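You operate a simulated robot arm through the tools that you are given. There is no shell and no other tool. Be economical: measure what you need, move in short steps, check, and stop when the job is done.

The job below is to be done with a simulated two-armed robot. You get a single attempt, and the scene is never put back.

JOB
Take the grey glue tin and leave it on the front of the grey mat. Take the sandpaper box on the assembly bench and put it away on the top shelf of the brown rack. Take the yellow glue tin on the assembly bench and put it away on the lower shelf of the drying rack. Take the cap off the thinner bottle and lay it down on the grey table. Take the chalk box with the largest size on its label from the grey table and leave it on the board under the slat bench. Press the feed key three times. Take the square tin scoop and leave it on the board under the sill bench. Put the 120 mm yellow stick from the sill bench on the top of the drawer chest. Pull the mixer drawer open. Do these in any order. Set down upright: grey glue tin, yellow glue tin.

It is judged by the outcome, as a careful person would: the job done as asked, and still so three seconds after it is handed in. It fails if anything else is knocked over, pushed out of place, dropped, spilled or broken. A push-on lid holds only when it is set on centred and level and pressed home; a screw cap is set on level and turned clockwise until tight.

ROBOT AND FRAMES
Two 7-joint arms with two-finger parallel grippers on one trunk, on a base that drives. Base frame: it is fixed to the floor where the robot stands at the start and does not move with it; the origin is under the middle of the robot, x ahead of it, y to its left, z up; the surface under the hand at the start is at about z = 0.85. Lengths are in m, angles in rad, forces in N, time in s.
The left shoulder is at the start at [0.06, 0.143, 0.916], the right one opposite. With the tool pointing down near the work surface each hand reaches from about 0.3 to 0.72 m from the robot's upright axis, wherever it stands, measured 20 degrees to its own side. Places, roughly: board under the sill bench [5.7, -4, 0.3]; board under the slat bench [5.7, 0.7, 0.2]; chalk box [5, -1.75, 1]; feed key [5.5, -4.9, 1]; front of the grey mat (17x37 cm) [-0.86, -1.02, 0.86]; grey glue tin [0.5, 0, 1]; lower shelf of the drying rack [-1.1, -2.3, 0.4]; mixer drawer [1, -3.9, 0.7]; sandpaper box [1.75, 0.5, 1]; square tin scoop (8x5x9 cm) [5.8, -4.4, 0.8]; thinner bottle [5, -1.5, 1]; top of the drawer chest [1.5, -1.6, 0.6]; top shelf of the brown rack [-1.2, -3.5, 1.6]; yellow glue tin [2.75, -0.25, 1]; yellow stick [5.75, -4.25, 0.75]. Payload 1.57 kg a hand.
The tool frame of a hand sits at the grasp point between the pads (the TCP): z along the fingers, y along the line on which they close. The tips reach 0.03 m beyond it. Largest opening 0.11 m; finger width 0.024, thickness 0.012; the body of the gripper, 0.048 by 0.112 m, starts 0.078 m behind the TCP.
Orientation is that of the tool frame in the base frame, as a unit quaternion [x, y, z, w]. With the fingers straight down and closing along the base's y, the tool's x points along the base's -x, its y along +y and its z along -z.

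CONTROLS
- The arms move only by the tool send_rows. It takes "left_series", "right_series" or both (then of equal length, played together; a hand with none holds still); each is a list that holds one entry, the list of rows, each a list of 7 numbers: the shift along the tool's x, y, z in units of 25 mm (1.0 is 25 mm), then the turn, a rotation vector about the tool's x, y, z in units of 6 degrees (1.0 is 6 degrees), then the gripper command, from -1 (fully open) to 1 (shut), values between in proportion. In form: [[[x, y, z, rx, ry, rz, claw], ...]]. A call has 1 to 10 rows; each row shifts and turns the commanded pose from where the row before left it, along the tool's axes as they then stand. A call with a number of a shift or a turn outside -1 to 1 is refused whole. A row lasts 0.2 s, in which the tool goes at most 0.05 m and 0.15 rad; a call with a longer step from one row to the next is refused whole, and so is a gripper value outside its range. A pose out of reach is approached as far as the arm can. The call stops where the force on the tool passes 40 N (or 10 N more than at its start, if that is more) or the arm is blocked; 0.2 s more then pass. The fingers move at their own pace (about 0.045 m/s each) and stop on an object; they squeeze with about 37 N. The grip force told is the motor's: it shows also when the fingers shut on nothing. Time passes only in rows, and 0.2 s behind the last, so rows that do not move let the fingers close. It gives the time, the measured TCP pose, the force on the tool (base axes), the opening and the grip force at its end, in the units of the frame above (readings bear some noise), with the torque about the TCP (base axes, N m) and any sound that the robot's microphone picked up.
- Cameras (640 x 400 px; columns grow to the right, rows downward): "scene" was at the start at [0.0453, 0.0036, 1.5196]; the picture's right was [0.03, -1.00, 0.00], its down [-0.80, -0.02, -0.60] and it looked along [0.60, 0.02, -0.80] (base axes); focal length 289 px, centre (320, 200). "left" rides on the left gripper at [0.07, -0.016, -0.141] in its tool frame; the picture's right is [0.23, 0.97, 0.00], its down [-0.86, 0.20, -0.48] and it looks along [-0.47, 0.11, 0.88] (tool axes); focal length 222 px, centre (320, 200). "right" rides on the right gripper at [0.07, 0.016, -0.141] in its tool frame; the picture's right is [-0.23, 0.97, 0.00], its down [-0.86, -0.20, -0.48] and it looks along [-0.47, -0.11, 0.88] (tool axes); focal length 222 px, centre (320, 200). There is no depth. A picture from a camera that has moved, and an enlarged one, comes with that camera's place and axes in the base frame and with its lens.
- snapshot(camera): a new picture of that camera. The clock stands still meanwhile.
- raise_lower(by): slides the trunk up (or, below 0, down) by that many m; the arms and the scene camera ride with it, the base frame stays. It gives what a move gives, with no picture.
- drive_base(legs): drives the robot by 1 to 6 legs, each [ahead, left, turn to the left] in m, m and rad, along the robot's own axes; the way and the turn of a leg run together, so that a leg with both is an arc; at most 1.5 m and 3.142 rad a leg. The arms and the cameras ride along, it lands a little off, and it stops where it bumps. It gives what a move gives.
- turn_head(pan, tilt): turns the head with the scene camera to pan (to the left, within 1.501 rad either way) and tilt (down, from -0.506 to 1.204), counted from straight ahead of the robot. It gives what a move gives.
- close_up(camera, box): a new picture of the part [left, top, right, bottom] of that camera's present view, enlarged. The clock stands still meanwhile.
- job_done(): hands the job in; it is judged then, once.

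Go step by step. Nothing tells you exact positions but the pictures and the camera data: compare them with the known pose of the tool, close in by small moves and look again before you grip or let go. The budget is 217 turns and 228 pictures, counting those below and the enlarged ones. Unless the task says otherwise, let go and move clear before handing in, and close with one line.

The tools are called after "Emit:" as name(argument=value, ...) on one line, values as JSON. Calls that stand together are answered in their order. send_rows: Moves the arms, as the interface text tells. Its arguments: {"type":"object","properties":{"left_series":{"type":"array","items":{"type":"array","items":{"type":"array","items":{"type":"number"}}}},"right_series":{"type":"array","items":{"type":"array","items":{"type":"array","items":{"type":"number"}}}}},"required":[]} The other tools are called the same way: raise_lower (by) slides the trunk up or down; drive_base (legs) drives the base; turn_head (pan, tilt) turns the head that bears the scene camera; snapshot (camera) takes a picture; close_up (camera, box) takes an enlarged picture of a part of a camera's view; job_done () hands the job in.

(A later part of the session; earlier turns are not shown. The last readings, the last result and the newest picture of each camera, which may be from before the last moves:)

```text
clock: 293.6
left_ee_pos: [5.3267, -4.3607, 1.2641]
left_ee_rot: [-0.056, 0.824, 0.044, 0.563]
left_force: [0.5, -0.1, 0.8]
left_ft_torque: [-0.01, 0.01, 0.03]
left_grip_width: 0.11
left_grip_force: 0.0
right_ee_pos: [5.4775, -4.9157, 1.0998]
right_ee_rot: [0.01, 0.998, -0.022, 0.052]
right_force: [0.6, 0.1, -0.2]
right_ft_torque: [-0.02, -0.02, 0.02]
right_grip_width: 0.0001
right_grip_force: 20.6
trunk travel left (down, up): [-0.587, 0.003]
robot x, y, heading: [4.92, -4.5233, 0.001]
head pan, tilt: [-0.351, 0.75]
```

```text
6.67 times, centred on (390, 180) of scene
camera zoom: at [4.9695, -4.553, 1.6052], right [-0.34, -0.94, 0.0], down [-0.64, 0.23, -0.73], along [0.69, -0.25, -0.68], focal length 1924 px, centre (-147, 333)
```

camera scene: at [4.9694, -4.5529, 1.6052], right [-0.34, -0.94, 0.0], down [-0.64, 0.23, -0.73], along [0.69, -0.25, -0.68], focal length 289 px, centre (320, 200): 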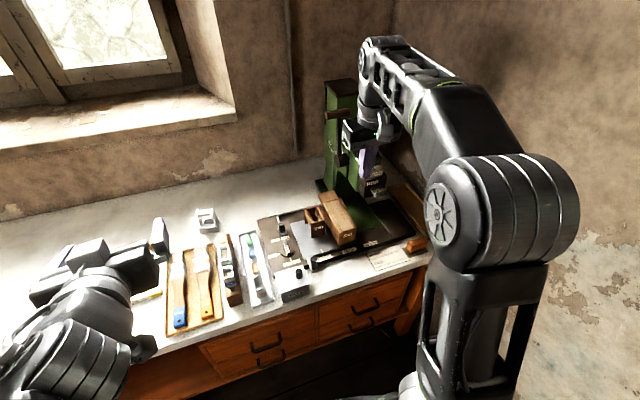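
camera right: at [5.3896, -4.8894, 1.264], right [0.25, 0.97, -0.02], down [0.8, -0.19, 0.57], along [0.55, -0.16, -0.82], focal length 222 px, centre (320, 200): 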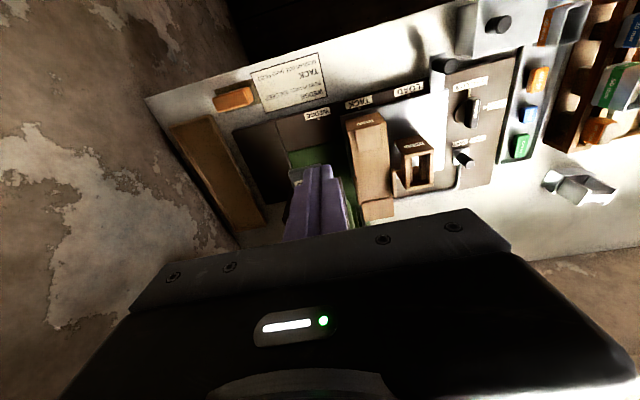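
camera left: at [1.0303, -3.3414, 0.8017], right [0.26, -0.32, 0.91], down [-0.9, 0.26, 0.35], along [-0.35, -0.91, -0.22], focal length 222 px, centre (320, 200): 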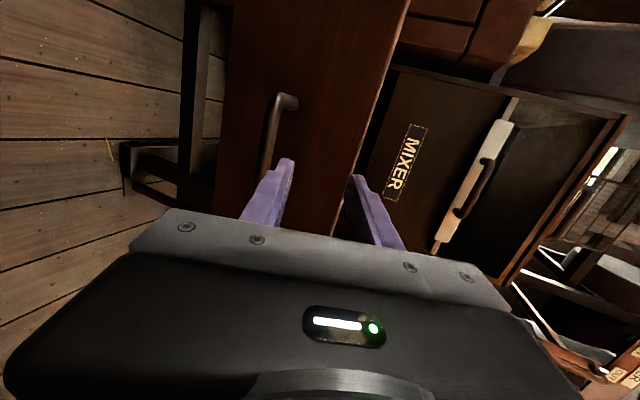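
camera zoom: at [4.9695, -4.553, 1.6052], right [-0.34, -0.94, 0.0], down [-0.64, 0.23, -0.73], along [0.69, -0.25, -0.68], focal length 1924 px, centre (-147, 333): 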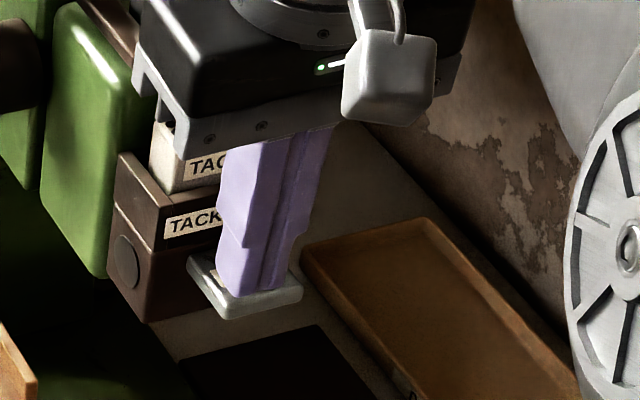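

Almost touching the tab. Continuing down in 2.5 mm steps.

Emit:
send_rows(right_series=[[[0, 0, 0.1, 0, 0, 0, 1], [0, 0, 0.1, 0, 0, 0, 1], [0, 0, 0, 0, 0, 0, 1]]])

Emit:
send_rows(right_series=[[[0, 0, 0.1, 0, 0, 0, 1], [0, 0, 0.1, 0, 0, 0, 1], [0, 0, 0, 0, 0, 0, 1]]])

```text
clock: 294.4
left_ee_pos: [5.326, -4.3601, 1.2642]
left_ee_rot: [-0.055, 0.824, 0.043, 0.563]
left_force: [-0.5, 0.1, 0.0]
left_ft_torque: [-0.01, -0.02, -0.01]
left_grip_width: 0.1099
left_grip_force: 0.1
right_ee_pos: [5.478, -4.9164, 1.0955]
right_ee_rot: [0.01, 0.998, -0.021, 0.051]
right_force: [0.0, -0.2, -0.5]
right_ft_torque: [0.0, -0.01, -0.01]
right_grip_width: 0.0
right_grip_force: 20.9
trunk travel left (down, up): [-0.587, 0.003]
robot x, y, heading: [4.9218, -4.5228, 0.001]
head pan, tilt: [-0.351, 0.75]
```

```text
clock: 295.2
left_ee_pos: [5.3264, -4.3603, 1.2642]
left_ee_rot: [-0.055, 0.824, 0.043, 0.563]
left_force: [0.1, 0.8, 0.2]
left_ft_torque: [-0.01, -0.03, 0.0]
left_grip_width: 0.11
left_grip_force: 0.1
right_ee_pos: [5.4794, -4.9169, 1.0914]
right_ee_rot: [0.011, 0.998, -0.021, 0.052]
right_force: [-0.9, -0.5, 0.3]
right_ft_torque: [0.0, -0.03, 0.03]
right_grip_width: 0.0
right_grip_force: 21.1
trunk travel left (down, up): [-0.587, 0.003]
robot x, y, heading: [4.9228, -4.5285, -0.0]
head pan, tilt: [-0.351, 0.75]
```

Emit:
send_rows(right_series=[[[0, 0, 0.1, 0, 0, 0, 1], [0, 0, 0.1, 0, 0, 0, 1], [0, 0, 0, 0, 0, 0, 1]]])

Emit:
send_rows(right_series=[[[0, 0, 0.1, 0, 0, 0, 1], [0, 0, 0.1, 0, 0, 0, 1], [0, 0, 0, 0, 0, 0, 1]]])

Emit:
close_up(camera="scene", box=[360, 150, 420, 210])

```text
clock: 296.1
left_ee_pos: [5.3264, -4.3618, 1.2649]
left_ee_rot: [-0.055, 0.823, 0.042, 0.563]
left_force: [0.0, -0.1, 0.5]
left_ft_torque: [0.01, -0.01, -0.02]
left_grip_width: 0.11
left_grip_force: 0.1
right_ee_pos: [5.4783, -4.9172, 1.0858]
right_ee_rot: [0.011, 0.998, -0.022, 0.053]
right_force: [0.0, 0.3, -0.2]
right_ft_torque: [0.0, 0.01, -0.03]
right_grip_width: 0.0
right_grip_force: 21.4
trunk travel left (down, up): [-0.587, 0.003]
robot x, y, heading: [4.9186, -4.5246, -0.001]
head pan, tilt: [-0.351, 0.75]
```

```text
clock: 296.9
left_ee_pos: [5.3268, -4.3612, 1.2637]
left_ee_rot: [-0.055, 0.823, 0.043, 0.563]
left_force: [0.2, -0.2, 0.3]
left_ft_torque: [-0.01, -0.02, -0.02]
left_grip_width: 0.1101
left_grip_force: 0.1
right_ee_pos: [5.4791, -4.9171, 1.083]
right_ee_rot: [0.011, 0.998, -0.022, 0.052]
right_force: [0.0, -0.2, -0.7]
right_ft_torque: [0.02, -0.01, -0.07]
right_grip_width: 0.0002
right_grip_force: 21.3
trunk travel left (down, up): [-0.587, 0.003]
robot x, y, heading: [4.9165, -4.525, 0.001]
head pan, tilt: [-0.351, 0.75]
```

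```text
6.67 times, centred on (390, 180) of scene
camera zoom: at [4.9695, -4.5529, 1.6052], right [-0.34, -0.94, 0.0], down [-0.64, 0.23, -0.73], along [0.69, -0.25, -0.68], focal length 1924 px, centre (-147, 333)
```

zoom: 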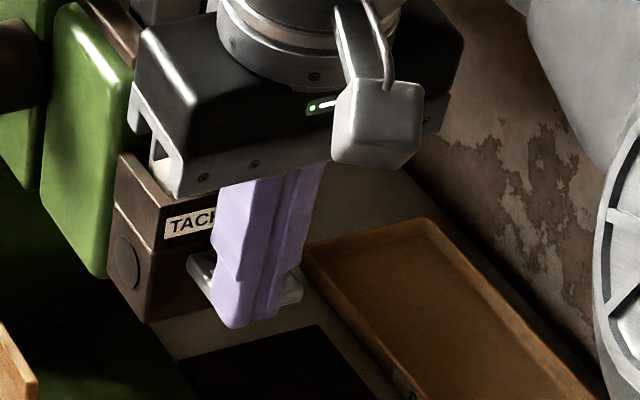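

The finger went down just in front of the tab without touching, so the key sits about 2–3 cm farther in. Going back up and shifting forward.

Emit:
send_rows(right_series=[[[0, 0, -0.9, 0, 0, 0, 1], [0, 0, -0.9, 0, 0, 0, 1], [-0.55, -0.25, -0.2, 0, 0, 0, 1], [-0.55, -0.25, 0, 0, 0, 0, 1], [0, 0, 0, 0, 0, 0, 1]]])

Emit:
close_up(camera="scene", box=[350, 130, 430, 210])

```text
clock: 298.1
left_ee_pos: [5.3264, -4.3613, 1.2637]
left_ee_rot: [-0.055, 0.824, 0.043, 0.562]
left_force: [-0.6, -0.7, 0.6]
left_ft_torque: [0.0, 0.02, 0.01]
left_grip_width: 0.1102
left_grip_force: 0.1
right_ee_pos: [5.5014, -4.9266, 1.1349]
right_ee_rot: [0.011, 0.998, -0.022, 0.053]
right_force: [0.6, 0.1, 0.2]
right_ft_torque: [0.02, -0.03, 0.0]
right_grip_width: 0.0
right_grip_force: 21.3
trunk travel left (down, up): [-0.587, 0.003]
robot x, y, heading: [4.9206, -4.5241, -0.003]
head pan, tilt: [-0.351, 0.75]
```

```text
5.00 times, centred on (390, 170) of scene
camera zoom: at [4.9692, -4.5528, 1.6052], right [-0.34, -0.94, 0.0], down [-0.64, 0.23, -0.73], along [0.69, -0.25, -0.68], focal length 1443 px, centre (-30, 350)
```

zoom: 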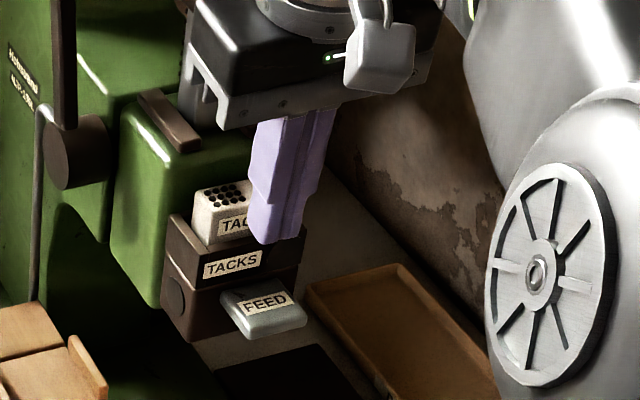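

Emit:
send_rows(right_series=[[[0, 0.35, 0.5, 0, 0, 0, 1], [0, 0, 0.5, 0, 0, 0, 1], [0, 0, 0.5, 0, 0, 0, 1], [0, 0, 0.2, 0, 0, 0, 1], [0, 0, 0.2, 0, 0, 0, 1]]])

Emit:
close_up(camera="scene", box=[350, 130, 430, 210])

```text
clock: 299.2
left_ee_pos: [5.3271, -4.362, 1.2636]
left_ee_rot: [-0.056, 0.823, 0.044, 0.563]
left_force: [0.4, 0.3, -0.1]
left_ft_torque: [0.0, 0.0, 0.0]
left_grip_width: 0.1101
left_grip_force: 0.1
right_ee_pos: [5.5071, -4.9211, 1.0875]
right_ee_rot: [0.011, 0.998, -0.021, 0.052]
right_force: [-0.5, -0.1, -0.3]
right_ft_torque: [-0.02, 0.02, -0.02]
right_grip_width: 0.0001
right_grip_force: 21.4
trunk travel left (down, up): [-0.587, 0.003]
robot x, y, heading: [4.921, -4.5263, 0.004]
head pan, tilt: [-0.351, 0.75]
```

```text
5.00 times, centred on (390, 170) of scene
camera zoom: at [4.9696, -4.553, 1.6052], right [-0.34, -0.94, 0.0], down [-0.64, 0.23, -0.73], along [0.69, -0.25, -0.68], focal length 1443 px, centre (-30, 350)
```

zoom: 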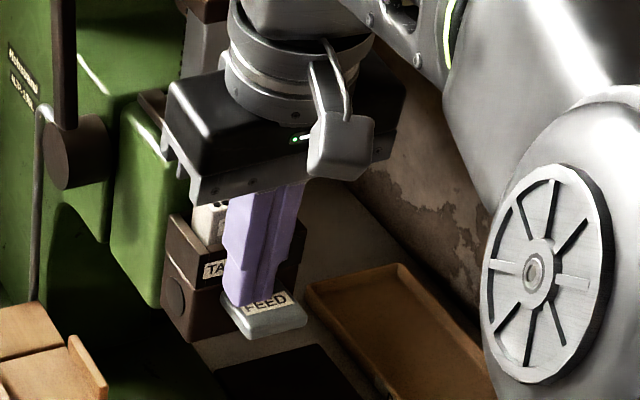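

Emit:
send_rows(right_series=[[[0, 0, 0.1, 0, 0, 0, 1], [0, 0, 0.1, 0, 0, 0, 1], [0, 0, 0, 0, 0, 0, 1]]])

Emit:
send_rows(right_series=[[[0, 0, 0.1, 0, 0, 0, 1], [0, 0, 0.1, 0, 0, 0, 1], [0, 0, 0, 0, 0, 0, 1]]])

Emit:
send_rows(right_series=[[[0, 0, 0.1, 0, 0, 0, 1], [0, 0, 0.1, 0, 0, 0, 1], [0, 0, 0, 0, 0, 0, 1]]])

```text
clock: 300.1
left_ee_pos: [5.3249, -4.3616, 1.264]
left_ee_rot: [-0.055, 0.824, 0.043, 0.563]
left_force: [-0.5, 0.9, 0.4]
left_ft_torque: [-0.02, -0.01, 0.07]
left_grip_width: 0.1102
left_grip_force: 0.1
right_ee_pos: [5.5067, -4.9211, 1.0819]
right_ee_rot: [0.01, 0.998, -0.022, 0.052]
right_force: [0.3, 0.4, 0.2]
right_ft_torque: [0.02, 0.02, 0.0]
right_grip_width: 0.0
right_grip_force: 21.9
trunk travel left (down, up): [-0.587, 0.003]
robot x, y, heading: [4.9164, -4.5246, 0.006]
head pan, tilt: [-0.351, 0.75]
```

```text
clock: 300.9
left_ee_pos: [5.3267, -4.361, 1.2639]
left_ee_rot: [-0.055, 0.823, 0.043, 0.563]
left_force: [0.6, 0.1, -0.7]
left_ft_torque: [0.03, 0.02, 0.0]
left_grip_width: 0.11
left_grip_force: 0.0
right_ee_pos: [5.5075, -4.9211, 1.0771]
right_ee_rot: [0.01, 0.998, -0.021, 0.052]
right_force: [0.7, 0.3, 0.8]
right_ft_torque: [0.01, -0.03, -0.04]
right_grip_width: 0.0
right_grip_force: 21.2
trunk travel left (down, up): [-0.587, 0.003]
robot x, y, heading: [4.9223, -4.5256, 0.001]
head pan, tilt: [-0.351, 0.75]
```

```text
clock: 301.6
left_ee_pos: [5.326, -4.36, 1.2641]
left_ee_rot: [-0.055, 0.824, 0.042, 0.563]
left_force: [-0.7, -0.4, 0.1]
left_ft_torque: [0.0, -0.01, -0.01]
left_grip_width: 0.1096
left_grip_force: 0.0
right_ee_pos: [5.5078, -4.9208, 1.0729]
right_ee_rot: [0.01, 0.998, -0.021, 0.052]
right_force: [1.1, 0.0, 0.8]
right_ft_torque: [-0.01, -0.02, -0.03]
right_grip_width: 0.0001
right_grip_force: 21.2
trunk travel left (down, up): [-0.587, 0.003]
robot x, y, heading: [4.9217, -4.5264, 0.002]
head pan, tilt: [-0.351, 0.75]
```

Emit:
close_up(camera="scene", box=[350, 130, 430, 210])

Emit:
close_up(camera="right", box=[230, 120, 390, 240])

```text
5.00 times, centred on (390, 170) of scene
camera zoom: at [4.9695, -4.5529, 1.6052], right [-0.34, -0.94, 0.0], down [-0.64, 0.23, -0.73], along [0.69, -0.25, -0.68], focal length 1443 px, centre (-30, 350)
```

zoom: 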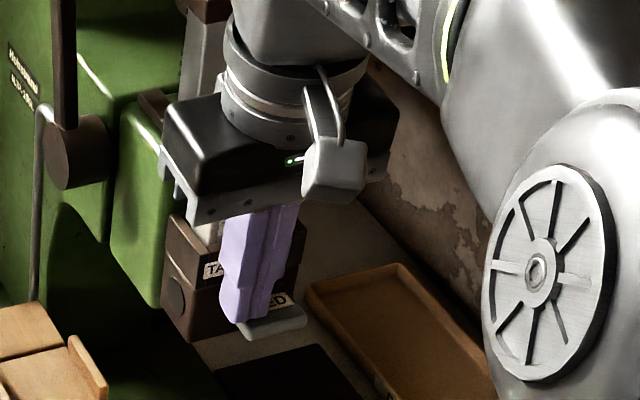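

```text
3.33 times, centred on (310, 180) of right
camera zoom: at [5.4235, -4.8962, 1.2052], right [0.25, 0.97, -0.02], down [0.8, -0.19, 0.57], along [0.55, -0.16, -0.82], focal length 740 px, centre (353, 267)
```

zoom: 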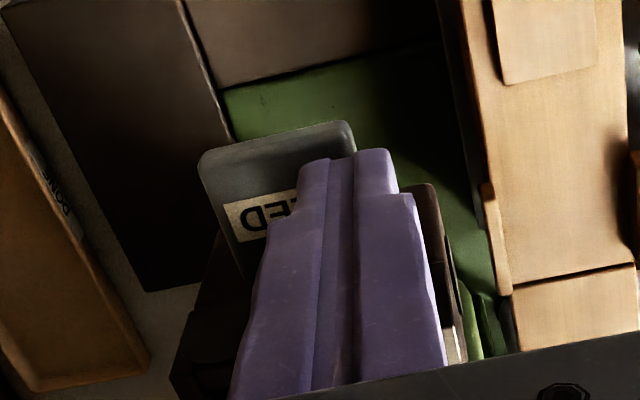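

From both views the key is lower and further right: centre about (5.53, -4.95, 1.015). Shifting over it and continuing down.

Emit:
send_rows(right_series=[[[-0.24, -0.55, -0.1, 0, 0, 0, 1], [-0.24, -0.55, 0, 0, 0, 0, 1], [0, 0, 0, 0, 0, 0, 1]]])

Emit:
close_up(camera="scene", box=[350, 130, 430, 210])

Emit:
close_up(camera="right", box=[230, 120, 390, 240])

```text
clock: 302.4
left_ee_pos: [5.3264, -4.3602, 1.2643]
left_ee_rot: [-0.054, 0.824, 0.042, 0.562]
left_force: [1.1, 0.8, 0.1]
left_ft_torque: [0.01, 0.01, 0.02]
left_grip_width: 0.1099
left_grip_force: 0.1
right_ee_pos: [5.5187, -4.948, 1.0767]
right_ee_rot: [0.011, 0.998, -0.021, 0.052]
right_force: [1.1, 0.0, -0.1]
right_ft_torque: [0.06, 0.01, -0.01]
right_grip_width: 0.0
right_grip_force: 20.8
trunk travel left (down, up): [-0.587, 0.003]
robot x, y, heading: [4.9216, -4.5295, 0.001]
head pan, tilt: [-0.351, 0.75]
```

```text
5.00 times, centred on (390, 170) of scene
camera zoom: at [4.9693, -4.5528, 1.6052], right [-0.34, -0.94, 0.0], down [-0.64, 0.23, -0.73], along [0.69, -0.25, -0.68], focal length 1443 px, centre (-30, 350)
```

zoom: 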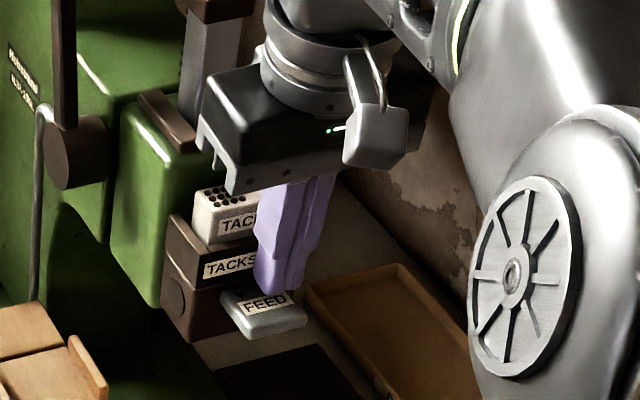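

```text
3.33 times, centred on (310, 180) of right
camera zoom: at [5.4346, -4.9239, 1.2098], right [0.25, 0.97, -0.02], down [0.8, -0.19, 0.57], along [0.55, -0.16, -0.82], focal length 740 px, centre (353, 267)
```

zoom: 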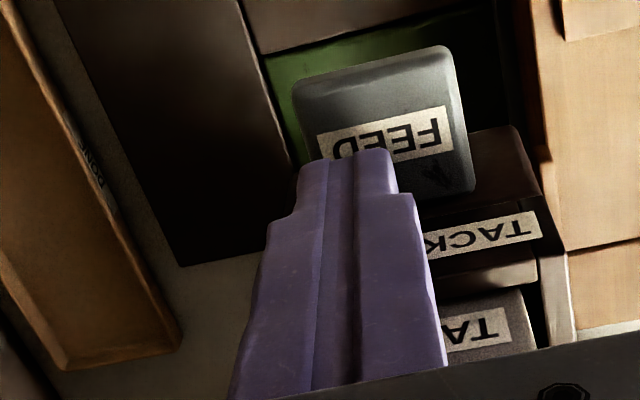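

The tip is now over the key's centre. Pressing down.

Emit:
send_rows(right_series=[[[0, 0.1, 0.3, 0, 0, 0, 1], [0, 0.1, 0.2, 0, 0, 0, 1], [0, 0, 0.2, 0, 0, 0, 1], [0, 0, 0.1, 0, 0, 0, 1], [0, 0, 0, 0, 0, 0, 1]]])

Emit:
send_rows(right_series=[[[0, 0, 0.1, 0, 0, 0, 1], [0, 0, 0.1, 0, 0, 0, 1], [0, 0, 0, 0, 0, 0, 1]]])

Emit:
send_rows(right_series=[[[0, 0, 0.1, 0, 0, 0, 1], [0, 0, 0.1, 0, 0, 0, 1], [0, 0, 0, 0, 0, 0, 1]]])

```text
clock: 303.6
left_ee_pos: [5.3236, -4.36, 1.2657]
left_ee_rot: [-0.056, 0.823, 0.043, 0.564]
left_force: [-0.1, -0.8, -0.7]
left_ft_torque: [0.02, 0.0, 0.02]
left_grip_width: 0.1101
left_grip_force: 0.0
right_ee_pos: [5.5196, -4.9453, 1.0628]
right_ee_rot: [0.011, 0.998, -0.022, 0.057]
right_force: [0.2, -6.7, 35.5]
right_ft_torque: [-0.15, 0.3, 0.09]
right_grip_width: 0.0002
right_grip_force: 21.3
trunk travel left (down, up): [-0.587, 0.003]
robot x, y, heading: [4.9204, -4.5234, -0.003]
head pan, tilt: [-0.351, 0.75]
heard: click
```

```text
clock: 304.2
left_ee_pos: [5.3227, -4.3585, 1.2647]
left_ee_rot: [-0.055, 0.824, 0.042, 0.563]
left_force: [-0.1, -0.5, -0.4]
left_ft_torque: [-0.02, 0.02, -0.02]
left_grip_width: 0.1103
left_grip_force: 0.1
right_ee_pos: [5.5206, -4.9452, 1.0629]
right_ee_rot: [0.012, 0.998, -0.024, 0.06]
right_force: [-12.2, 4.3, 24.8]
right_ft_torque: [0.25, 0.51, 0.07]
right_grip_width: 0.0001
right_grip_force: 21.6
trunk travel left (down, up): [-0.587, 0.003]
robot x, y, heading: [4.9184, -4.5216, -0.0]
head pan, tilt: [-0.351, 0.75]
stopped in row 2 (right hand): the force on the tool passed its limit at 48 N (the readings are from after the stop); the commanded pose is now the measured one
```

```text
clock: 304.7
left_ee_pos: [5.3225, -4.3598, 1.2658]
left_ee_rot: [-0.055, 0.823, 0.042, 0.564]
left_force: [-0.1, -0.2, -0.4]
left_ft_torque: [-0.02, 0.01, -0.02]
left_grip_width: 0.1098
left_grip_force: 0.2
right_ee_pos: [5.5202, -4.9466, 1.0635]
right_ee_rot: [0.012, 0.998, -0.024, 0.063]
right_force: [-15.2, 6.4, 22.3]
right_ft_torque: [0.37, 0.55, -0.02]
right_grip_width: 0.0
right_grip_force: 21.3
trunk travel left (down, up): [-0.587, 0.003]
robot x, y, heading: [4.9185, -4.5243, 0.008]
head pan, tilt: [-0.351, 0.75]
stopped in row 2 (right hand): the force on the tool passed its limit at 48 N (the readings are from after the stop); the commanded pose is now the measured one
```

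One click heard: first press. Releasing fully, then pressing a second time.

Emit:
send_rows(right_series=[[[0, 0, -0.4, 0, 0, 0, 1], [0, 0, -0.4, 0, 0, 0, 1], [0, 0, 0, 0, 0, 0, 1]]])

Emit:
send_rows(right_series=[[[0, 0, 0.4, 0, 0, 0, 1], [0, 0, 0.3, 0, 0, 0, 1], [0, 0, 0.1, 0, 0, 0, 1], [0, 0, 0, 0, 0, 0, 1]]])

```text
clock: 305.5
left_ee_pos: [5.3259, -4.3629, 1.2644]
left_ee_rot: [-0.056, 0.824, 0.044, 0.563]
left_force: [0.1, 0.6, 0.2]
left_ft_torque: [-0.03, -0.01, 0.0]
left_grip_width: 0.1102
left_grip_force: 0.0
right_ee_pos: [5.5204, -4.9478, 1.0778]
right_ee_rot: [0.013, 0.998, -0.024, 0.059]
right_force: [-11.2, -2.1, -8.5]
right_ft_torque: [-0.1, 0.54, -0.05]
right_grip_width: 0.0001
right_grip_force: 21.0
trunk travel left (down, up): [-0.587, 0.003]
robot x, y, heading: [4.9196, -4.525, -0.001]
head pan, tilt: [-0.351, 0.75]
```

```text
clock: 306.5
left_ee_pos: [5.3218, -4.36, 1.2661]
left_ee_rot: [-0.055, 0.823, 0.042, 0.564]
left_force: [-0.1, -0.2, -0.8]
left_ft_torque: [0.0, 0.01, -0.01]
left_grip_width: 0.1101
left_grip_force: 0.0
right_ee_pos: [5.5196, -4.9472, 1.0632]
right_ee_rot: [0.012, 0.998, -0.025, 0.063]
right_force: [-19.9, -1.0, 30.3]
right_ft_torque: [0.05, 0.65, 0.11]
right_grip_width: 0.0
right_grip_force: 21.8
trunk travel left (down, up): [-0.587, 0.003]
robot x, y, heading: [4.9195, -4.5247, -0.003]
head pan, tilt: [-0.351, 0.75]
heard: click
```

Second click. Once more, backing off 4 mm to relieve the sideways contact.

Emit:
send_rows(right_series=[[[0.15, 0, -0.4, 0, 0, 0, 1], [0, 0, -0.5, 0, 0, 0, 1], [0, 0, 0, 0, 0, 0, 1]]])

Emit:
send_rows(right_series=[[[0, 0, 0.4, 0, 0, 0, 1], [0, 0, 0.3, 0, 0, 0, 1], [0, 0, 0.15, 0, 0, 0, 1], [0, 0, 0.05, 0, 0, 0, 1]]])

```text
clock: 307.3
left_ee_pos: [5.3265, -4.3614, 1.2636]
left_ee_rot: [-0.054, 0.824, 0.042, 0.563]
left_force: [-1.0, 0.7, 0.7]
left_ft_torque: [0.0, 0.04, -0.01]
left_grip_width: 0.11
left_grip_force: 0.0
right_ee_pos: [5.5181, -4.9469, 1.0797]
right_ee_rot: [0.012, 0.998, -0.024, 0.06]
right_force: [-0.8, -0.1, 0.1]
right_ft_torque: [0.0, 0.02, 0.03]
right_grip_width: 0.0
right_grip_force: 21.8
trunk travel left (down, up): [-0.587, 0.003]
robot x, y, heading: [4.922, -4.5225, -0.001]
head pan, tilt: [-0.351, 0.75]
```

```text
clock: 308.3
left_ee_pos: [5.3242, -4.3591, 1.2659]
left_ee_rot: [-0.055, 0.823, 0.042, 0.563]
left_force: [-0.6, 0.2, -0.6]
left_ft_torque: [-0.02, 0.0, 0.01]
left_grip_width: 0.11
left_grip_force: 0.1
right_ee_pos: [5.5195, -4.9464, 1.0625]
right_ee_rot: [0.012, 0.998, -0.025, 0.064]
right_force: [-2.7, -0.6, 29.6]
right_ft_torque: [0.05, 0.29, 0.02]
right_grip_width: 0.0002
right_grip_force: 21.1
trunk travel left (down, up): [-0.587, 0.003]
robot x, y, heading: [4.9216, -4.5243, -0.002]
head pan, tilt: [-0.351, 0.75]
heard: click
```

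Three clicks in all. Retracting the right hand, then going for the scoop and stick.

Emit:
send_rows(right_series=[[[0.1, 0, -0.8, 0, 0, 0, 1], [0, 0, -0.8, 0, 0, 0, 1], [0.8, 0.3, -0.4, 0, 0, 0, 1], [0.9, 0.5, 0, 0, 0, 0, 1], [0.9, 0.7, 0, 0, 0, 0, 1], [0.9, 0.7, 0, 0, 0, 0, 1], [0.9, 0.7, 0, 0, 0, 0, 0], [0.4, 0.7, 0, 0, 0, 0, -1]]])

Emit:
close_up(camera="scene", box=[350, 130, 430, 210])

Emit:
turn_head(pan=0, tilt=0.8)

Emit:
snapshot(camera="scene")

```text
clock: 310.1
left_ee_pos: [5.3257, -4.3613, 1.2642]
left_ee_rot: [-0.054, 0.824, 0.042, 0.563]
left_force: [-0.4, 0.5, -0.5]
left_ft_torque: [-0.01, -0.02, 0.0]
left_grip_width: 0.1099
left_grip_force: 0.1
right_ee_pos: [5.3948, -4.8543, 1.0874]
right_ee_rot: [0.012, 0.998, -0.023, 0.061]
right_force: [0.9, 0.7, -1.0]
right_ft_torque: [-0.02, 0.01, -0.02]
right_grip_width: 0.048
right_grip_force: 0.0
trunk travel left (down, up): [-0.587, 0.003]
robot x, y, heading: [4.9192, -4.5252, -0.002]
head pan, tilt: [-0.351, 0.75]
```

```text
5.00 times, centred on (390, 170) of scene
camera zoom: at [4.9692, -4.5526, 1.6052], right [-0.34, -0.94, 0.0], down [-0.64, 0.23, -0.73], along [0.69, -0.25, -0.68], focal length 1443 px, centre (-30, 350)
```

zoom: 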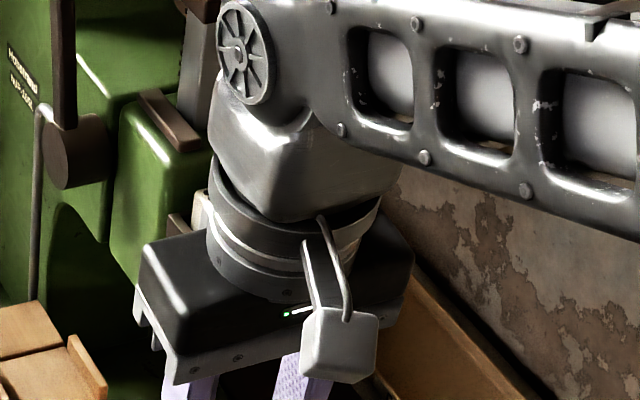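

```text
clock: 310.9
left_ee_pos: [5.3263, -4.361, 1.2637]
left_ee_rot: [-0.055, 0.824, 0.043, 0.563]
left_force: [0.3, 0.4, 0.0]
left_ft_torque: [-0.03, -0.01, -0.03]
left_grip_width: 0.11
left_grip_force: 0.1
right_ee_pos: [5.3946, -4.8527, 1.0875]
right_ee_rot: [0.012, 0.998, -0.022, 0.06]
right_force: [-0.3, 0.4, -0.3]
right_ft_torque: [-0.02, 0.0, 0.01]
right_grip_width: 0.1102
right_grip_force: 0.1
trunk travel left (down, up): [-0.587, 0.003]
robot x, y, heading: [4.9196, -4.5247, 0.0]
head pan, tilt: [0.0, 0.799]
```

```text
119 pictures are left
camera scene: at [4.972, -4.5245, 1.6012], right [0.0, -1.0, 0.0], down [-0.72, 0.0, -0.7], along [0.7, 0.0, -0.72], focal length 289 px, centre (320, 200)
```

scene: 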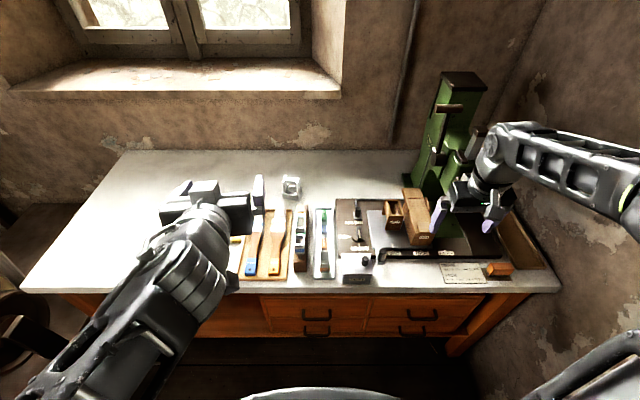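

Emit:
close_up(camera="scene", box=[255, 155, 335, 215])

```text
6.67 times, centred on (295, 185) of scene
camera zoom: at [4.972, -4.5245, 1.6012], right [0.0, -1.0, 0.0], down [-0.72, 0.0, -0.7], along [0.7, 0.0, -0.72], focal length 1924 px, centre (487, 300)
```

zoom: 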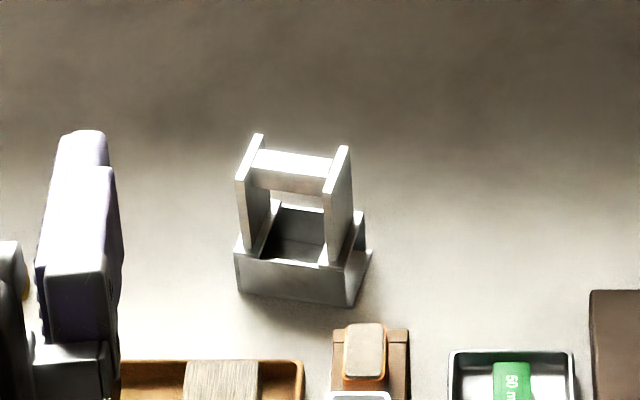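

The scoop is a small tin bin with two side posts and a bar; I can grip across the posts with the left hand pitched 40° down. Retracting the right hand, orienting the left, then closing in.

Emit:
send_rows(right_series=[[[0.93, 0, 0, 0, 0, 0, -1], [0.93, 0, 0, 0, 0, 0, -1], [0.93, 0, 0, 0, 0, 0, -1], [0.93, 0, 0, 0, 0, 0, -1], [0.93, 0, 0, 0, 0, 0, -1], [0.93, 0, 0, 0, 0, 0, -1]]], left_series=[[[0, 0, 0, 0.556, 0.612, 0.31, -1], [0, 0, 0, 0.556, 0.612, 0.31, -1], [0, 0, 0, 0.556, 0.612, 0.31, -1], [0, 0, 0, 0.556, 0.612, 0.31, -1], [0, 0, 0, 0.556, 0.612, 0.31, -1], [0, 0, 0, 0, 0, 0, -1]]])

Emit:
drive_base(legs=[[0.12, 0, 0]])

Emit:
raise_lower(by=-0.15)

Emit:
snapshot(camera="left")

Emit:
snapshot(camera="scene")

```text
clock: 312.3
left_ee_pos: [5.3253, -4.361, 1.2644]
left_ee_rot: [0.089, 0.902, -0.042, 0.42]
left_force: [-0.4, -0.3, 0.2]
left_ft_torque: [0.04, -0.03, -0.02]
left_grip_width: 0.1103
left_grip_force: 0.1
right_ee_pos: [5.2553, -4.8505, 1.0727]
right_ee_rot: [0.012, 0.998, -0.024, 0.061]
right_force: [-0.2, -0.2, -0.4]
right_ft_torque: [0.02, -0.02, 0.02]
right_grip_width: 0.11
right_grip_force: 0.0
trunk travel left (down, up): [-0.587, 0.003]
robot x, y, heading: [4.9226, -4.5259, 0.0]
head pan, tilt: [0.0, 0.799]
```

```text
clock: 313.6
left_ee_pos: [5.4483, -4.3619, 1.2635]
left_ee_rot: [0.087, 0.902, -0.041, 0.42]
left_force: [0.0, -0.4, 1.2]
left_ft_torque: [0.0, 0.05, -0.05]
left_grip_width: 0.1099
left_grip_force: 0.0
right_ee_pos: [5.379, -4.8496, 1.0706]
right_ee_rot: [0.013, 0.998, -0.024, 0.06]
right_force: [0.3, 0.3, -0.4]
right_ft_torque: [-0.02, 0.03, -0.03]
right_grip_width: 0.1099
right_grip_force: 0.0
trunk travel left (down, up): [-0.587, 0.003]
robot x, y, heading: [5.0407, -4.5246, -0.007]
head pan, tilt: [0.0, 0.799]
```

```text
clock: 315.3
left_ee_pos: [5.4462, -4.3607, 1.1145]
left_ee_rot: [0.088, 0.902, -0.041, 0.421]
left_force: [-0.4, -0.5, -0.9]
left_ft_torque: [0.01, 0.01, -0.04]
left_grip_width: 0.11
left_grip_force: 0.1
right_ee_pos: [5.3758, -4.8489, 0.9207]
right_ee_rot: [0.012, 0.998, -0.024, 0.059]
right_force: [-0.4, 0.8, -0.1]
right_ft_torque: [0.0, 0.02, 0.01]
right_grip_width: 0.1099
right_grip_force: 0.0
trunk travel left (down, up): [-0.437, 0.153]
robot x, y, heading: [5.038, -4.5305, -0.003]
head pan, tilt: [0.0, 0.799]
```

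```text
117 pictures are left
camera left: at [5.2933, -4.3484, 1.1521], right [0.04, 0.98, -0.17], down [0.22, 0.16, 0.96], along [0.98, -0.08, -0.21], focal length 222 px, centre (320, 200)
```

left: 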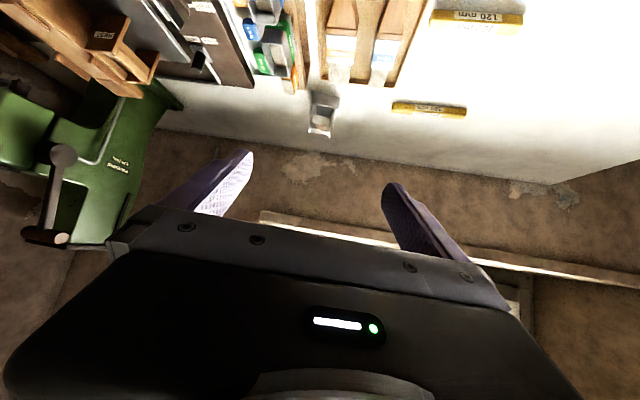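

```text
116 pictures are left
camera scene: at [5.0923, -4.5244, 1.4512], right [0.0, -1.0, 0.0], down [-0.72, 0.0, -0.7], along [0.7, 0.0, -0.72], focal length 289 px, centre (320, 200)
```

scene: 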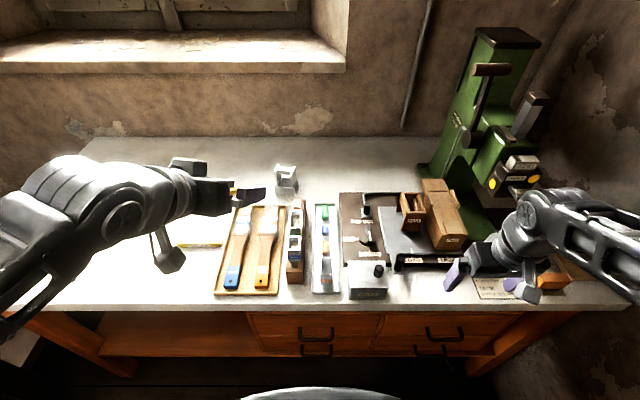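

Emit:
close_up(camera="scene", box=[255, 145, 335, 205])

Emit:
close_up(camera="left", box=[270, 70, 370, 150])

```text
6.67 times, centred on (295, 175) of scene
camera zoom: at [5.0923, -4.5244, 1.4512], right [0.0, -1.0, 0.0], down [-0.72, 0.0, -0.7], along [0.7, 0.0, -0.72], focal length 1924 px, centre (487, 367)
```

zoom: 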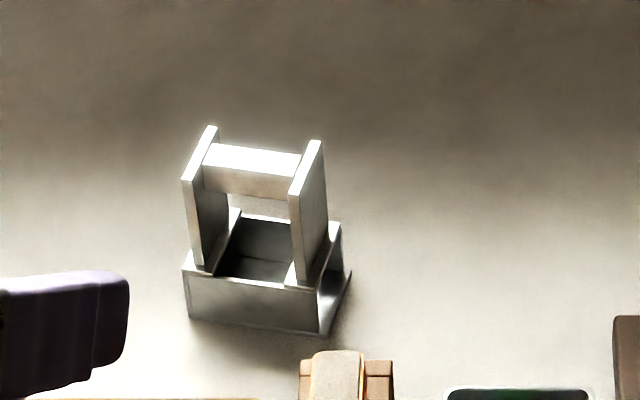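

```text
5.00 times, centred on (320, 110) of left
camera zoom: at [5.2933, -4.3484, 1.1521], right [0.04, 0.98, -0.17], down [0.22, 0.16, 0.96], along [0.98, -0.08, -0.21], focal length 1111 px, centre (320, 650)
```

zoom: 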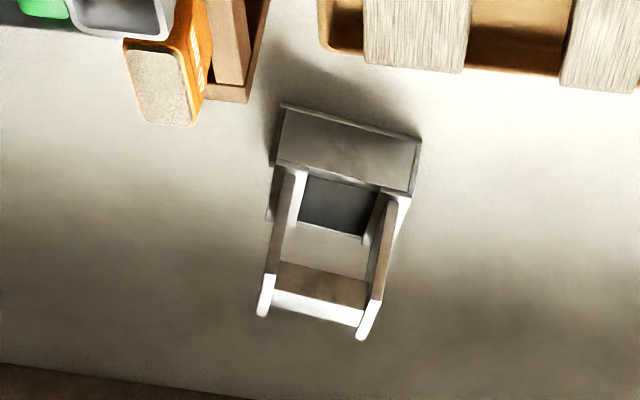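

Emit:
send_rows(left_series=[[[-0.08, 0.05, 0.98, 0, 0, 0, -0.55], [-0.08, 0.05, 0.98, 0, 0, 0, -0.55], [-0.08, 0.05, 0.98, 0, 0, 0, -0.55], [-0.08, 0.05, 0.98, 0, 0, 0, -0.55], [-0.08, 0.05, 0.98, 0, 0, 0, -0.55], [-0.08, 0.05, 0.98, 0, 0, 0, -0.55], [-0.08, 0.05, 0.98, 0, 0, 0, -0.55], [-0.08, 0.05, 0.98, 0, 0, 0, -0.55], [-0.08, 0.05, 0.98, 0, 0, 0, -0.55], [-0.08, 0.05, 0.98, 0, 0, 0, -0.55]]])

Emit:
snapshot(camera="left")

Emit:
snapshot(camera="scene")

```text
clock: 317.5
left_ee_pos: [5.6474, -4.3877, 0.9722]
left_ee_rot: [0.086, 0.902, -0.04, 0.421]
left_force: [-0.2, -0.2, 0.3]
left_ft_torque: [0.0, -0.02, -0.01]
left_grip_width: 0.0852
left_grip_force: 0.0
right_ee_pos: [5.377, -4.85, 0.9209]
right_ee_rot: [0.012, 0.998, -0.023, 0.06]
right_force: [-0.7, -0.3, 0.1]
right_ft_torque: [-0.03, 0.01, 0.03]
right_grip_width: 0.1099
right_grip_force: 0.1
trunk travel left (down, up): [-0.437, 0.153]
robot x, y, heading: [5.0416, -4.5269, 0.001]
head pan, tilt: [0.0, 0.799]
```

```text
113 pictures are left
camera left: at [5.4938, -4.3747, 1.0095], right [0.04, 0.98, -0.17], down [0.22, 0.16, 0.96], along [0.98, -0.08, -0.21], focal length 222 px, centre (320, 200)
```

left: 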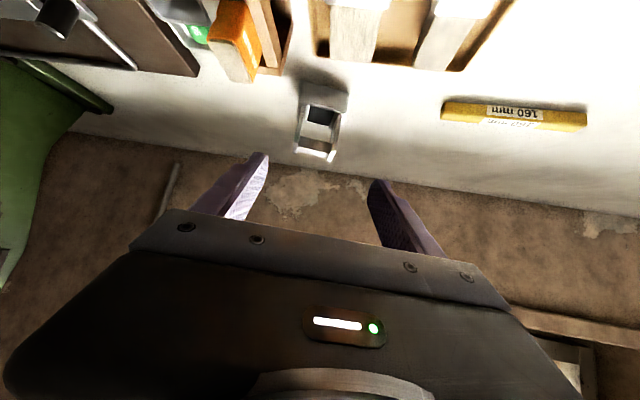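

```text
112 pictures are left
camera scene: at [5.0929, -4.5244, 1.4512], right [0.0, -1.0, 0.0], down [-0.72, 0.0, -0.7], along [0.7, 0.0, -0.72], focal length 289 px, centre (320, 200)
```

scene: 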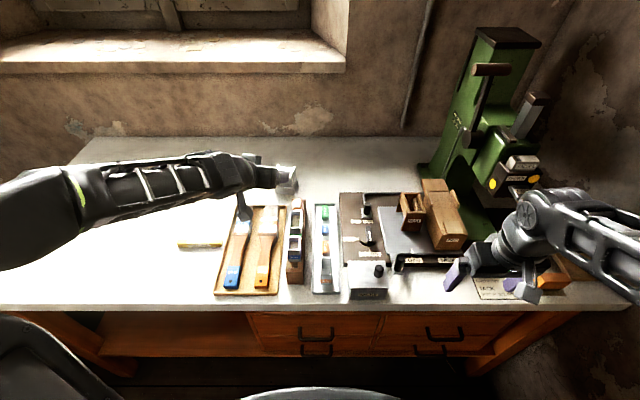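

Emit:
send_rows(left_series=[[[-0.01, 0, 0.86, 0, 0, 0, -0.55], [-0.01, 0, 0.86, 0, 0, 0, -0.55], [-0.01, 0, 0.86, 0, 0, 0, -0.55], [-0.01, 0, 0.86, 0, 0, 0, -0.55], [-0.01, 0, 0.86, 0, 0, 0, -0.55]]])

Emit:
snapshot(camera="left")

Emit:
close_up(camera="scene", box=[215, 140, 335, 220])

```text
clock: 318.7
left_ee_pos: [5.7285, -4.4039, 0.9031]
left_ee_rot: [0.087, 0.902, -0.041, 0.422]
left_force: [-0.8, -0.7, 0.0]
left_ft_torque: [0.0, -0.01, 0.03]
left_grip_width: 0.0852
left_grip_force: 0.1
right_ee_pos: [5.3775, -4.8499, 0.9222]
right_ee_rot: [0.012, 0.998, -0.024, 0.059]
right_force: [-0.2, -0.4, -0.4]
right_ft_torque: [-0.01, 0.05, 0.02]
right_grip_width: 0.11
right_grip_force: 0.0
trunk travel left (down, up): [-0.437, 0.153]
robot x, y, heading: [5.0406, -4.5221, 0.002]
head pan, tilt: [0.0, 0.799]
```

```text
111 pictures are left
camera left: at [5.575, -4.3907, 0.9411], right [0.04, 0.98, -0.17], down [0.22, 0.16, 0.96], along [0.98, -0.08, -0.21], focal length 222 px, centre (320, 200)
```

left: 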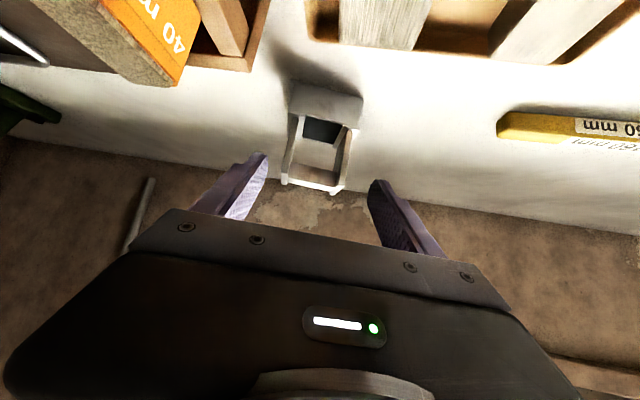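

```text
5.00 times, centred on (275, 180) of scene
camera zoom: at [5.0928, -4.5244, 1.4512], right [0.0, -1.0, 0.0], down [-0.72, 0.0, -0.7], along [0.7, 0.0, -0.72], focal length 1443 px, centre (545, 300)
```

zoom: 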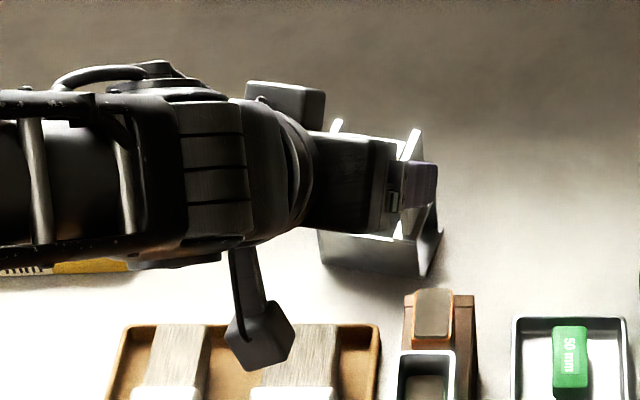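

Emit:
send_rows(left_series=[[[0, 0, 0.87, 0, 0, 0, -0.55], [0, 0, 0.87, 0, 0, 0, -0.55], [0, 0, 0.87, 0, 0, 0, -0.55], [0, 0, 0, 0, 0, 0, 0.4], [0, 0, 0, 0, 0, 0, 1], [0, 0, 0, 0, 0, 0, 1]]])

Emit:
snapshot(camera="left")

```text
clock: 320.1
left_ee_pos: [5.7768, -4.4138, 0.8619]
left_ee_rot: [0.087, 0.902, -0.041, 0.421]
left_force: [1.4, -0.7, 1.3]
left_ft_torque: [-0.02, -0.05, 0.04]
left_grip_width: 0.0556
left_grip_force: 23.3
right_ee_pos: [5.3779, -4.8494, 0.9209]
right_ee_rot: [0.011, 0.998, -0.024, 0.06]
right_force: [-0.4, 0.4, -0.4]
right_ft_torque: [0.01, 0.0, 0.03]
right_grip_width: 0.1096
right_grip_force: 0.0
trunk travel left (down, up): [-0.437, 0.153]
robot x, y, heading: [5.0401, -4.525, 0.001]
head pan, tilt: [0.0, 0.799]
```

```text
109 pictures are left
camera left: at [5.6236, -4.4008, 0.8995], right [0.04, 0.98, -0.17], down [0.22, 0.16, 0.96], along [0.98, -0.08, -0.21], focal length 222 px, centre (320, 200)
```

left: 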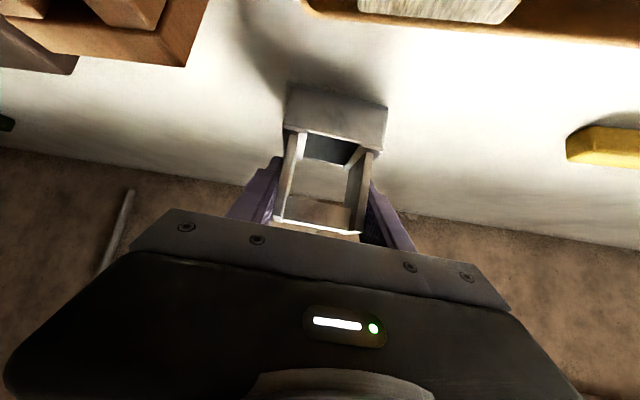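

Gripped on the posts. Lifting with the trunk and checking.

Emit:
send_rows(left_series=[[[0, 0, 0, 0, 0, 0, 1], [0, 0, -0.1, 0, 0, 0, 1]]])

Emit:
raise_lower(by=0.15)

Emit:
snapshot(camera="left")

Emit:
snapshot(camera="scene")

```text
clock: 320.7
left_ee_pos: [5.7743, -4.4128, 0.8633]
left_ee_rot: [0.087, 0.902, -0.041, 0.42]
left_force: [-0.1, -1.2, 0.5]
left_ft_torque: [0.0, 0.02, -0.02]
left_grip_width: 0.0554
left_grip_force: 37.0
right_ee_pos: [5.3778, -4.8493, 0.9201]
right_ee_rot: [0.011, 0.998, -0.024, 0.06]
right_force: [0.7, -0.1, 0.6]
right_ft_torque: [0.01, 0.01, -0.02]
right_grip_width: 0.11
right_grip_force: 0.0
trunk travel left (down, up): [-0.437, 0.153]
robot x, y, heading: [5.0402, -4.5265, 0.003]
head pan, tilt: [0.0, 0.799]
```

```text
clock: 322.5
left_ee_pos: [5.7749, -4.4129, 1.0123]
left_ee_rot: [0.088, 0.902, -0.041, 0.421]
left_force: [0.1, -0.8, -0.6]
left_ft_torque: [-0.02, 0.02, 0.03]
left_grip_width: 0.0553
left_grip_force: 36.8
right_ee_pos: [5.3757, -4.8492, 1.072]
right_ee_rot: [0.012, 0.998, -0.024, 0.059]
right_force: [0.3, 0.1, -1.1]
right_ft_torque: [-0.01, 0.0, -0.01]
right_grip_width: 0.11
right_grip_force: 0.1
trunk travel left (down, up): [-0.587, 0.003]
robot x, y, heading: [5.039, -4.5247, 0.003]
head pan, tilt: [0.0, 0.799]
```

```text
108 pictures are left
camera left: at [5.6215, -4.4003, 1.0509], right [0.04, 0.98, -0.17], down [0.22, 0.16, 0.96], along [0.98, -0.08, -0.21], focal length 222 px, centre (320, 200)
```

left: 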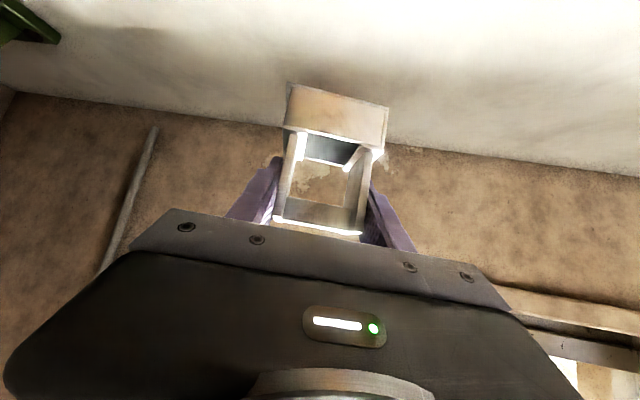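

```text
107 pictures are left
camera scene: at [5.0927, -4.5244, 1.6011], right [0.0, -1.0, 0.0], down [-0.72, 0.0, -0.7], along [0.7, 0.0, -0.72], focal length 289 px, centre (320, 200)
```

scene: 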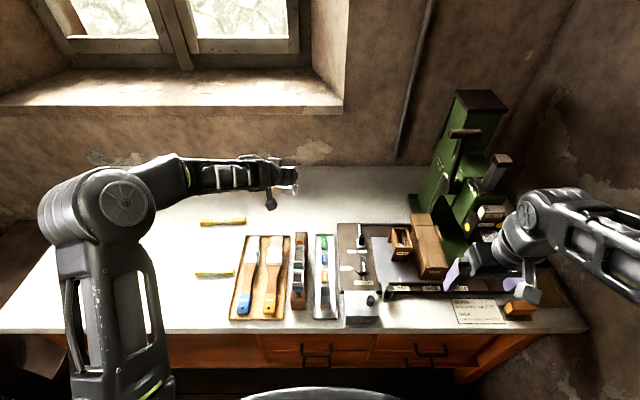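

Scoop is held. Pulling it back, then backing off to look at the board under the bench.

Emit:
send_rows(left_series=[[[0, 0, -0.98, 0, 0, 0, 1], [0, 0, -0.98, 0, 0, 0, 1], [0, 0, -0.98, 0, 0, 0, 1], [0, 0, -0.98, 0, 0, 0, 1], [0, 0, -0.98, 0, 0, 0, 1], [0, 0, -0.98, 0, 0, 0, 1], [0, 0, -0.98, 0, 0, 0, 1], [0, 0, -0.98, 0, 0, 0, 1], [0, 0, -0.98, 0, 0, 0, 1], [0, 0, -0.98, 0, 0, 0, 1]]])

Emit:
drive_base(legs=[[-0.45, 0, 0], [0, 0.25, 0]])

Emit:
raise_lower(by=-0.4)

Emit:
turn_head(pan=0.1, tilt=0.6)

Emit:
snapshot(camera="scene")

```text
clock: 324.7
left_ee_pos: [5.5888, -4.3764, 1.1698]
left_ee_rot: [0.088, 0.902, -0.042, 0.42]
left_force: [0.0, 0.2, 0.1]
left_ft_torque: [0.0, -0.01, 0.04]
left_grip_width: 0.0553
left_grip_force: 37.6
right_ee_pos: [5.3768, -4.8497, 1.0719]
right_ee_rot: [0.011, 0.998, -0.023, 0.061]
right_force: [0.1, 0.8, -0.4]
right_ft_torque: [0.03, -0.02, 0.0]
right_grip_width: 0.11
right_grip_force: 0.0
trunk travel left (down, up): [-0.587, 0.003]
robot x, y, heading: [5.039, -4.5263, -0.005]
head pan, tilt: [0.0, 0.799]
```

```text
clock: 328.8
left_ee_pos: [5.1427, -4.1261, 1.1702]
left_ee_rot: [0.085, 0.902, -0.04, 0.422]
left_force: [-0.3, 0.6, -0.6]
left_ft_torque: [-0.03, -0.02, -0.01]
left_grip_width: 0.0555
left_grip_force: 36.9
right_ee_pos: [4.9291, -4.5996, 1.0716]
right_ee_rot: [0.011, 0.998, -0.024, 0.06]
right_force: [-0.1, 0.4, -0.2]
right_ft_torque: [0.01, 0.04, 0.01]
right_grip_width: 0.1103
right_grip_force: 0.0
trunk travel left (down, up): [-0.587, 0.003]
robot x, y, heading: [4.592, -4.2776, -0.002]
head pan, tilt: [0.0, 0.799]
```

```text
clock: 332.6
left_ee_pos: [5.1429, -4.1261, 0.7705]
left_ee_rot: [0.088, 0.902, -0.041, 0.421]
left_force: [0.2, -0.3, -0.6]
left_ft_torque: [0.01, 0.01, 0.04]
left_grip_width: 0.0554
left_grip_force: 37.1
right_ee_pos: [4.9298, -4.6005, 0.6715]
right_ee_rot: [0.011, 0.998, -0.024, 0.06]
right_force: [0.0, -0.1, 0.1]
right_ft_torque: [-0.01, 0.0, 0.0]
right_grip_width: 0.1098
right_grip_force: 0.0
trunk travel left (down, up): [-0.187, 0.403]
robot x, y, heading: [4.596, -4.2782, -0.003]
head pan, tilt: [0.0, 0.799]
```

```text
clock: 333.4
left_ee_pos: [5.1425, -4.1261, 0.7704]
left_ee_rot: [0.087, 0.903, -0.04, 0.419]
left_force: [-0.4, 0.2, -0.8]
left_ft_torque: [0.01, 0.0, 0.0]
left_grip_width: 0.0551
left_grip_force: 37.2
right_ee_pos: [4.93, -4.6006, 0.6703]
right_ee_rot: [0.011, 0.998, -0.024, 0.06]
right_force: [0.3, 0.5, 0.0]
right_ft_torque: [0.0, 0.04, 0.01]
right_grip_width: 0.1101
right_grip_force: 0.1
trunk travel left (down, up): [-0.187, 0.403]
robot x, y, heading: [4.5949, -4.2811, 0.001]
head pan, tilt: [0.099, 0.6]
```

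```text
106 pictures are left
camera scene: at [4.652, -4.2667, 1.218], right [0.1, -0.99, 0.0], down [-0.56, -0.06, -0.82], along [0.82, 0.08, -0.57], focal length 289 px, centre (320, 200)
```

scene: 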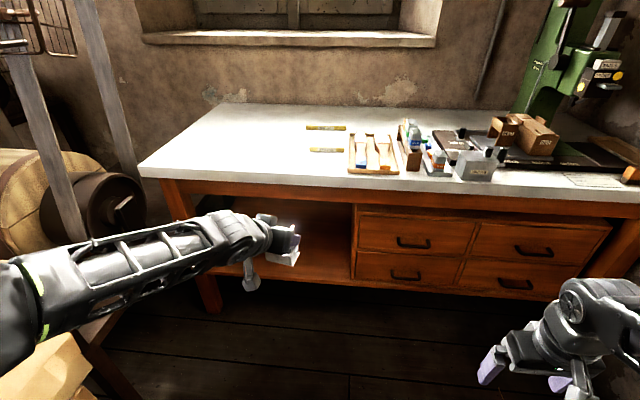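

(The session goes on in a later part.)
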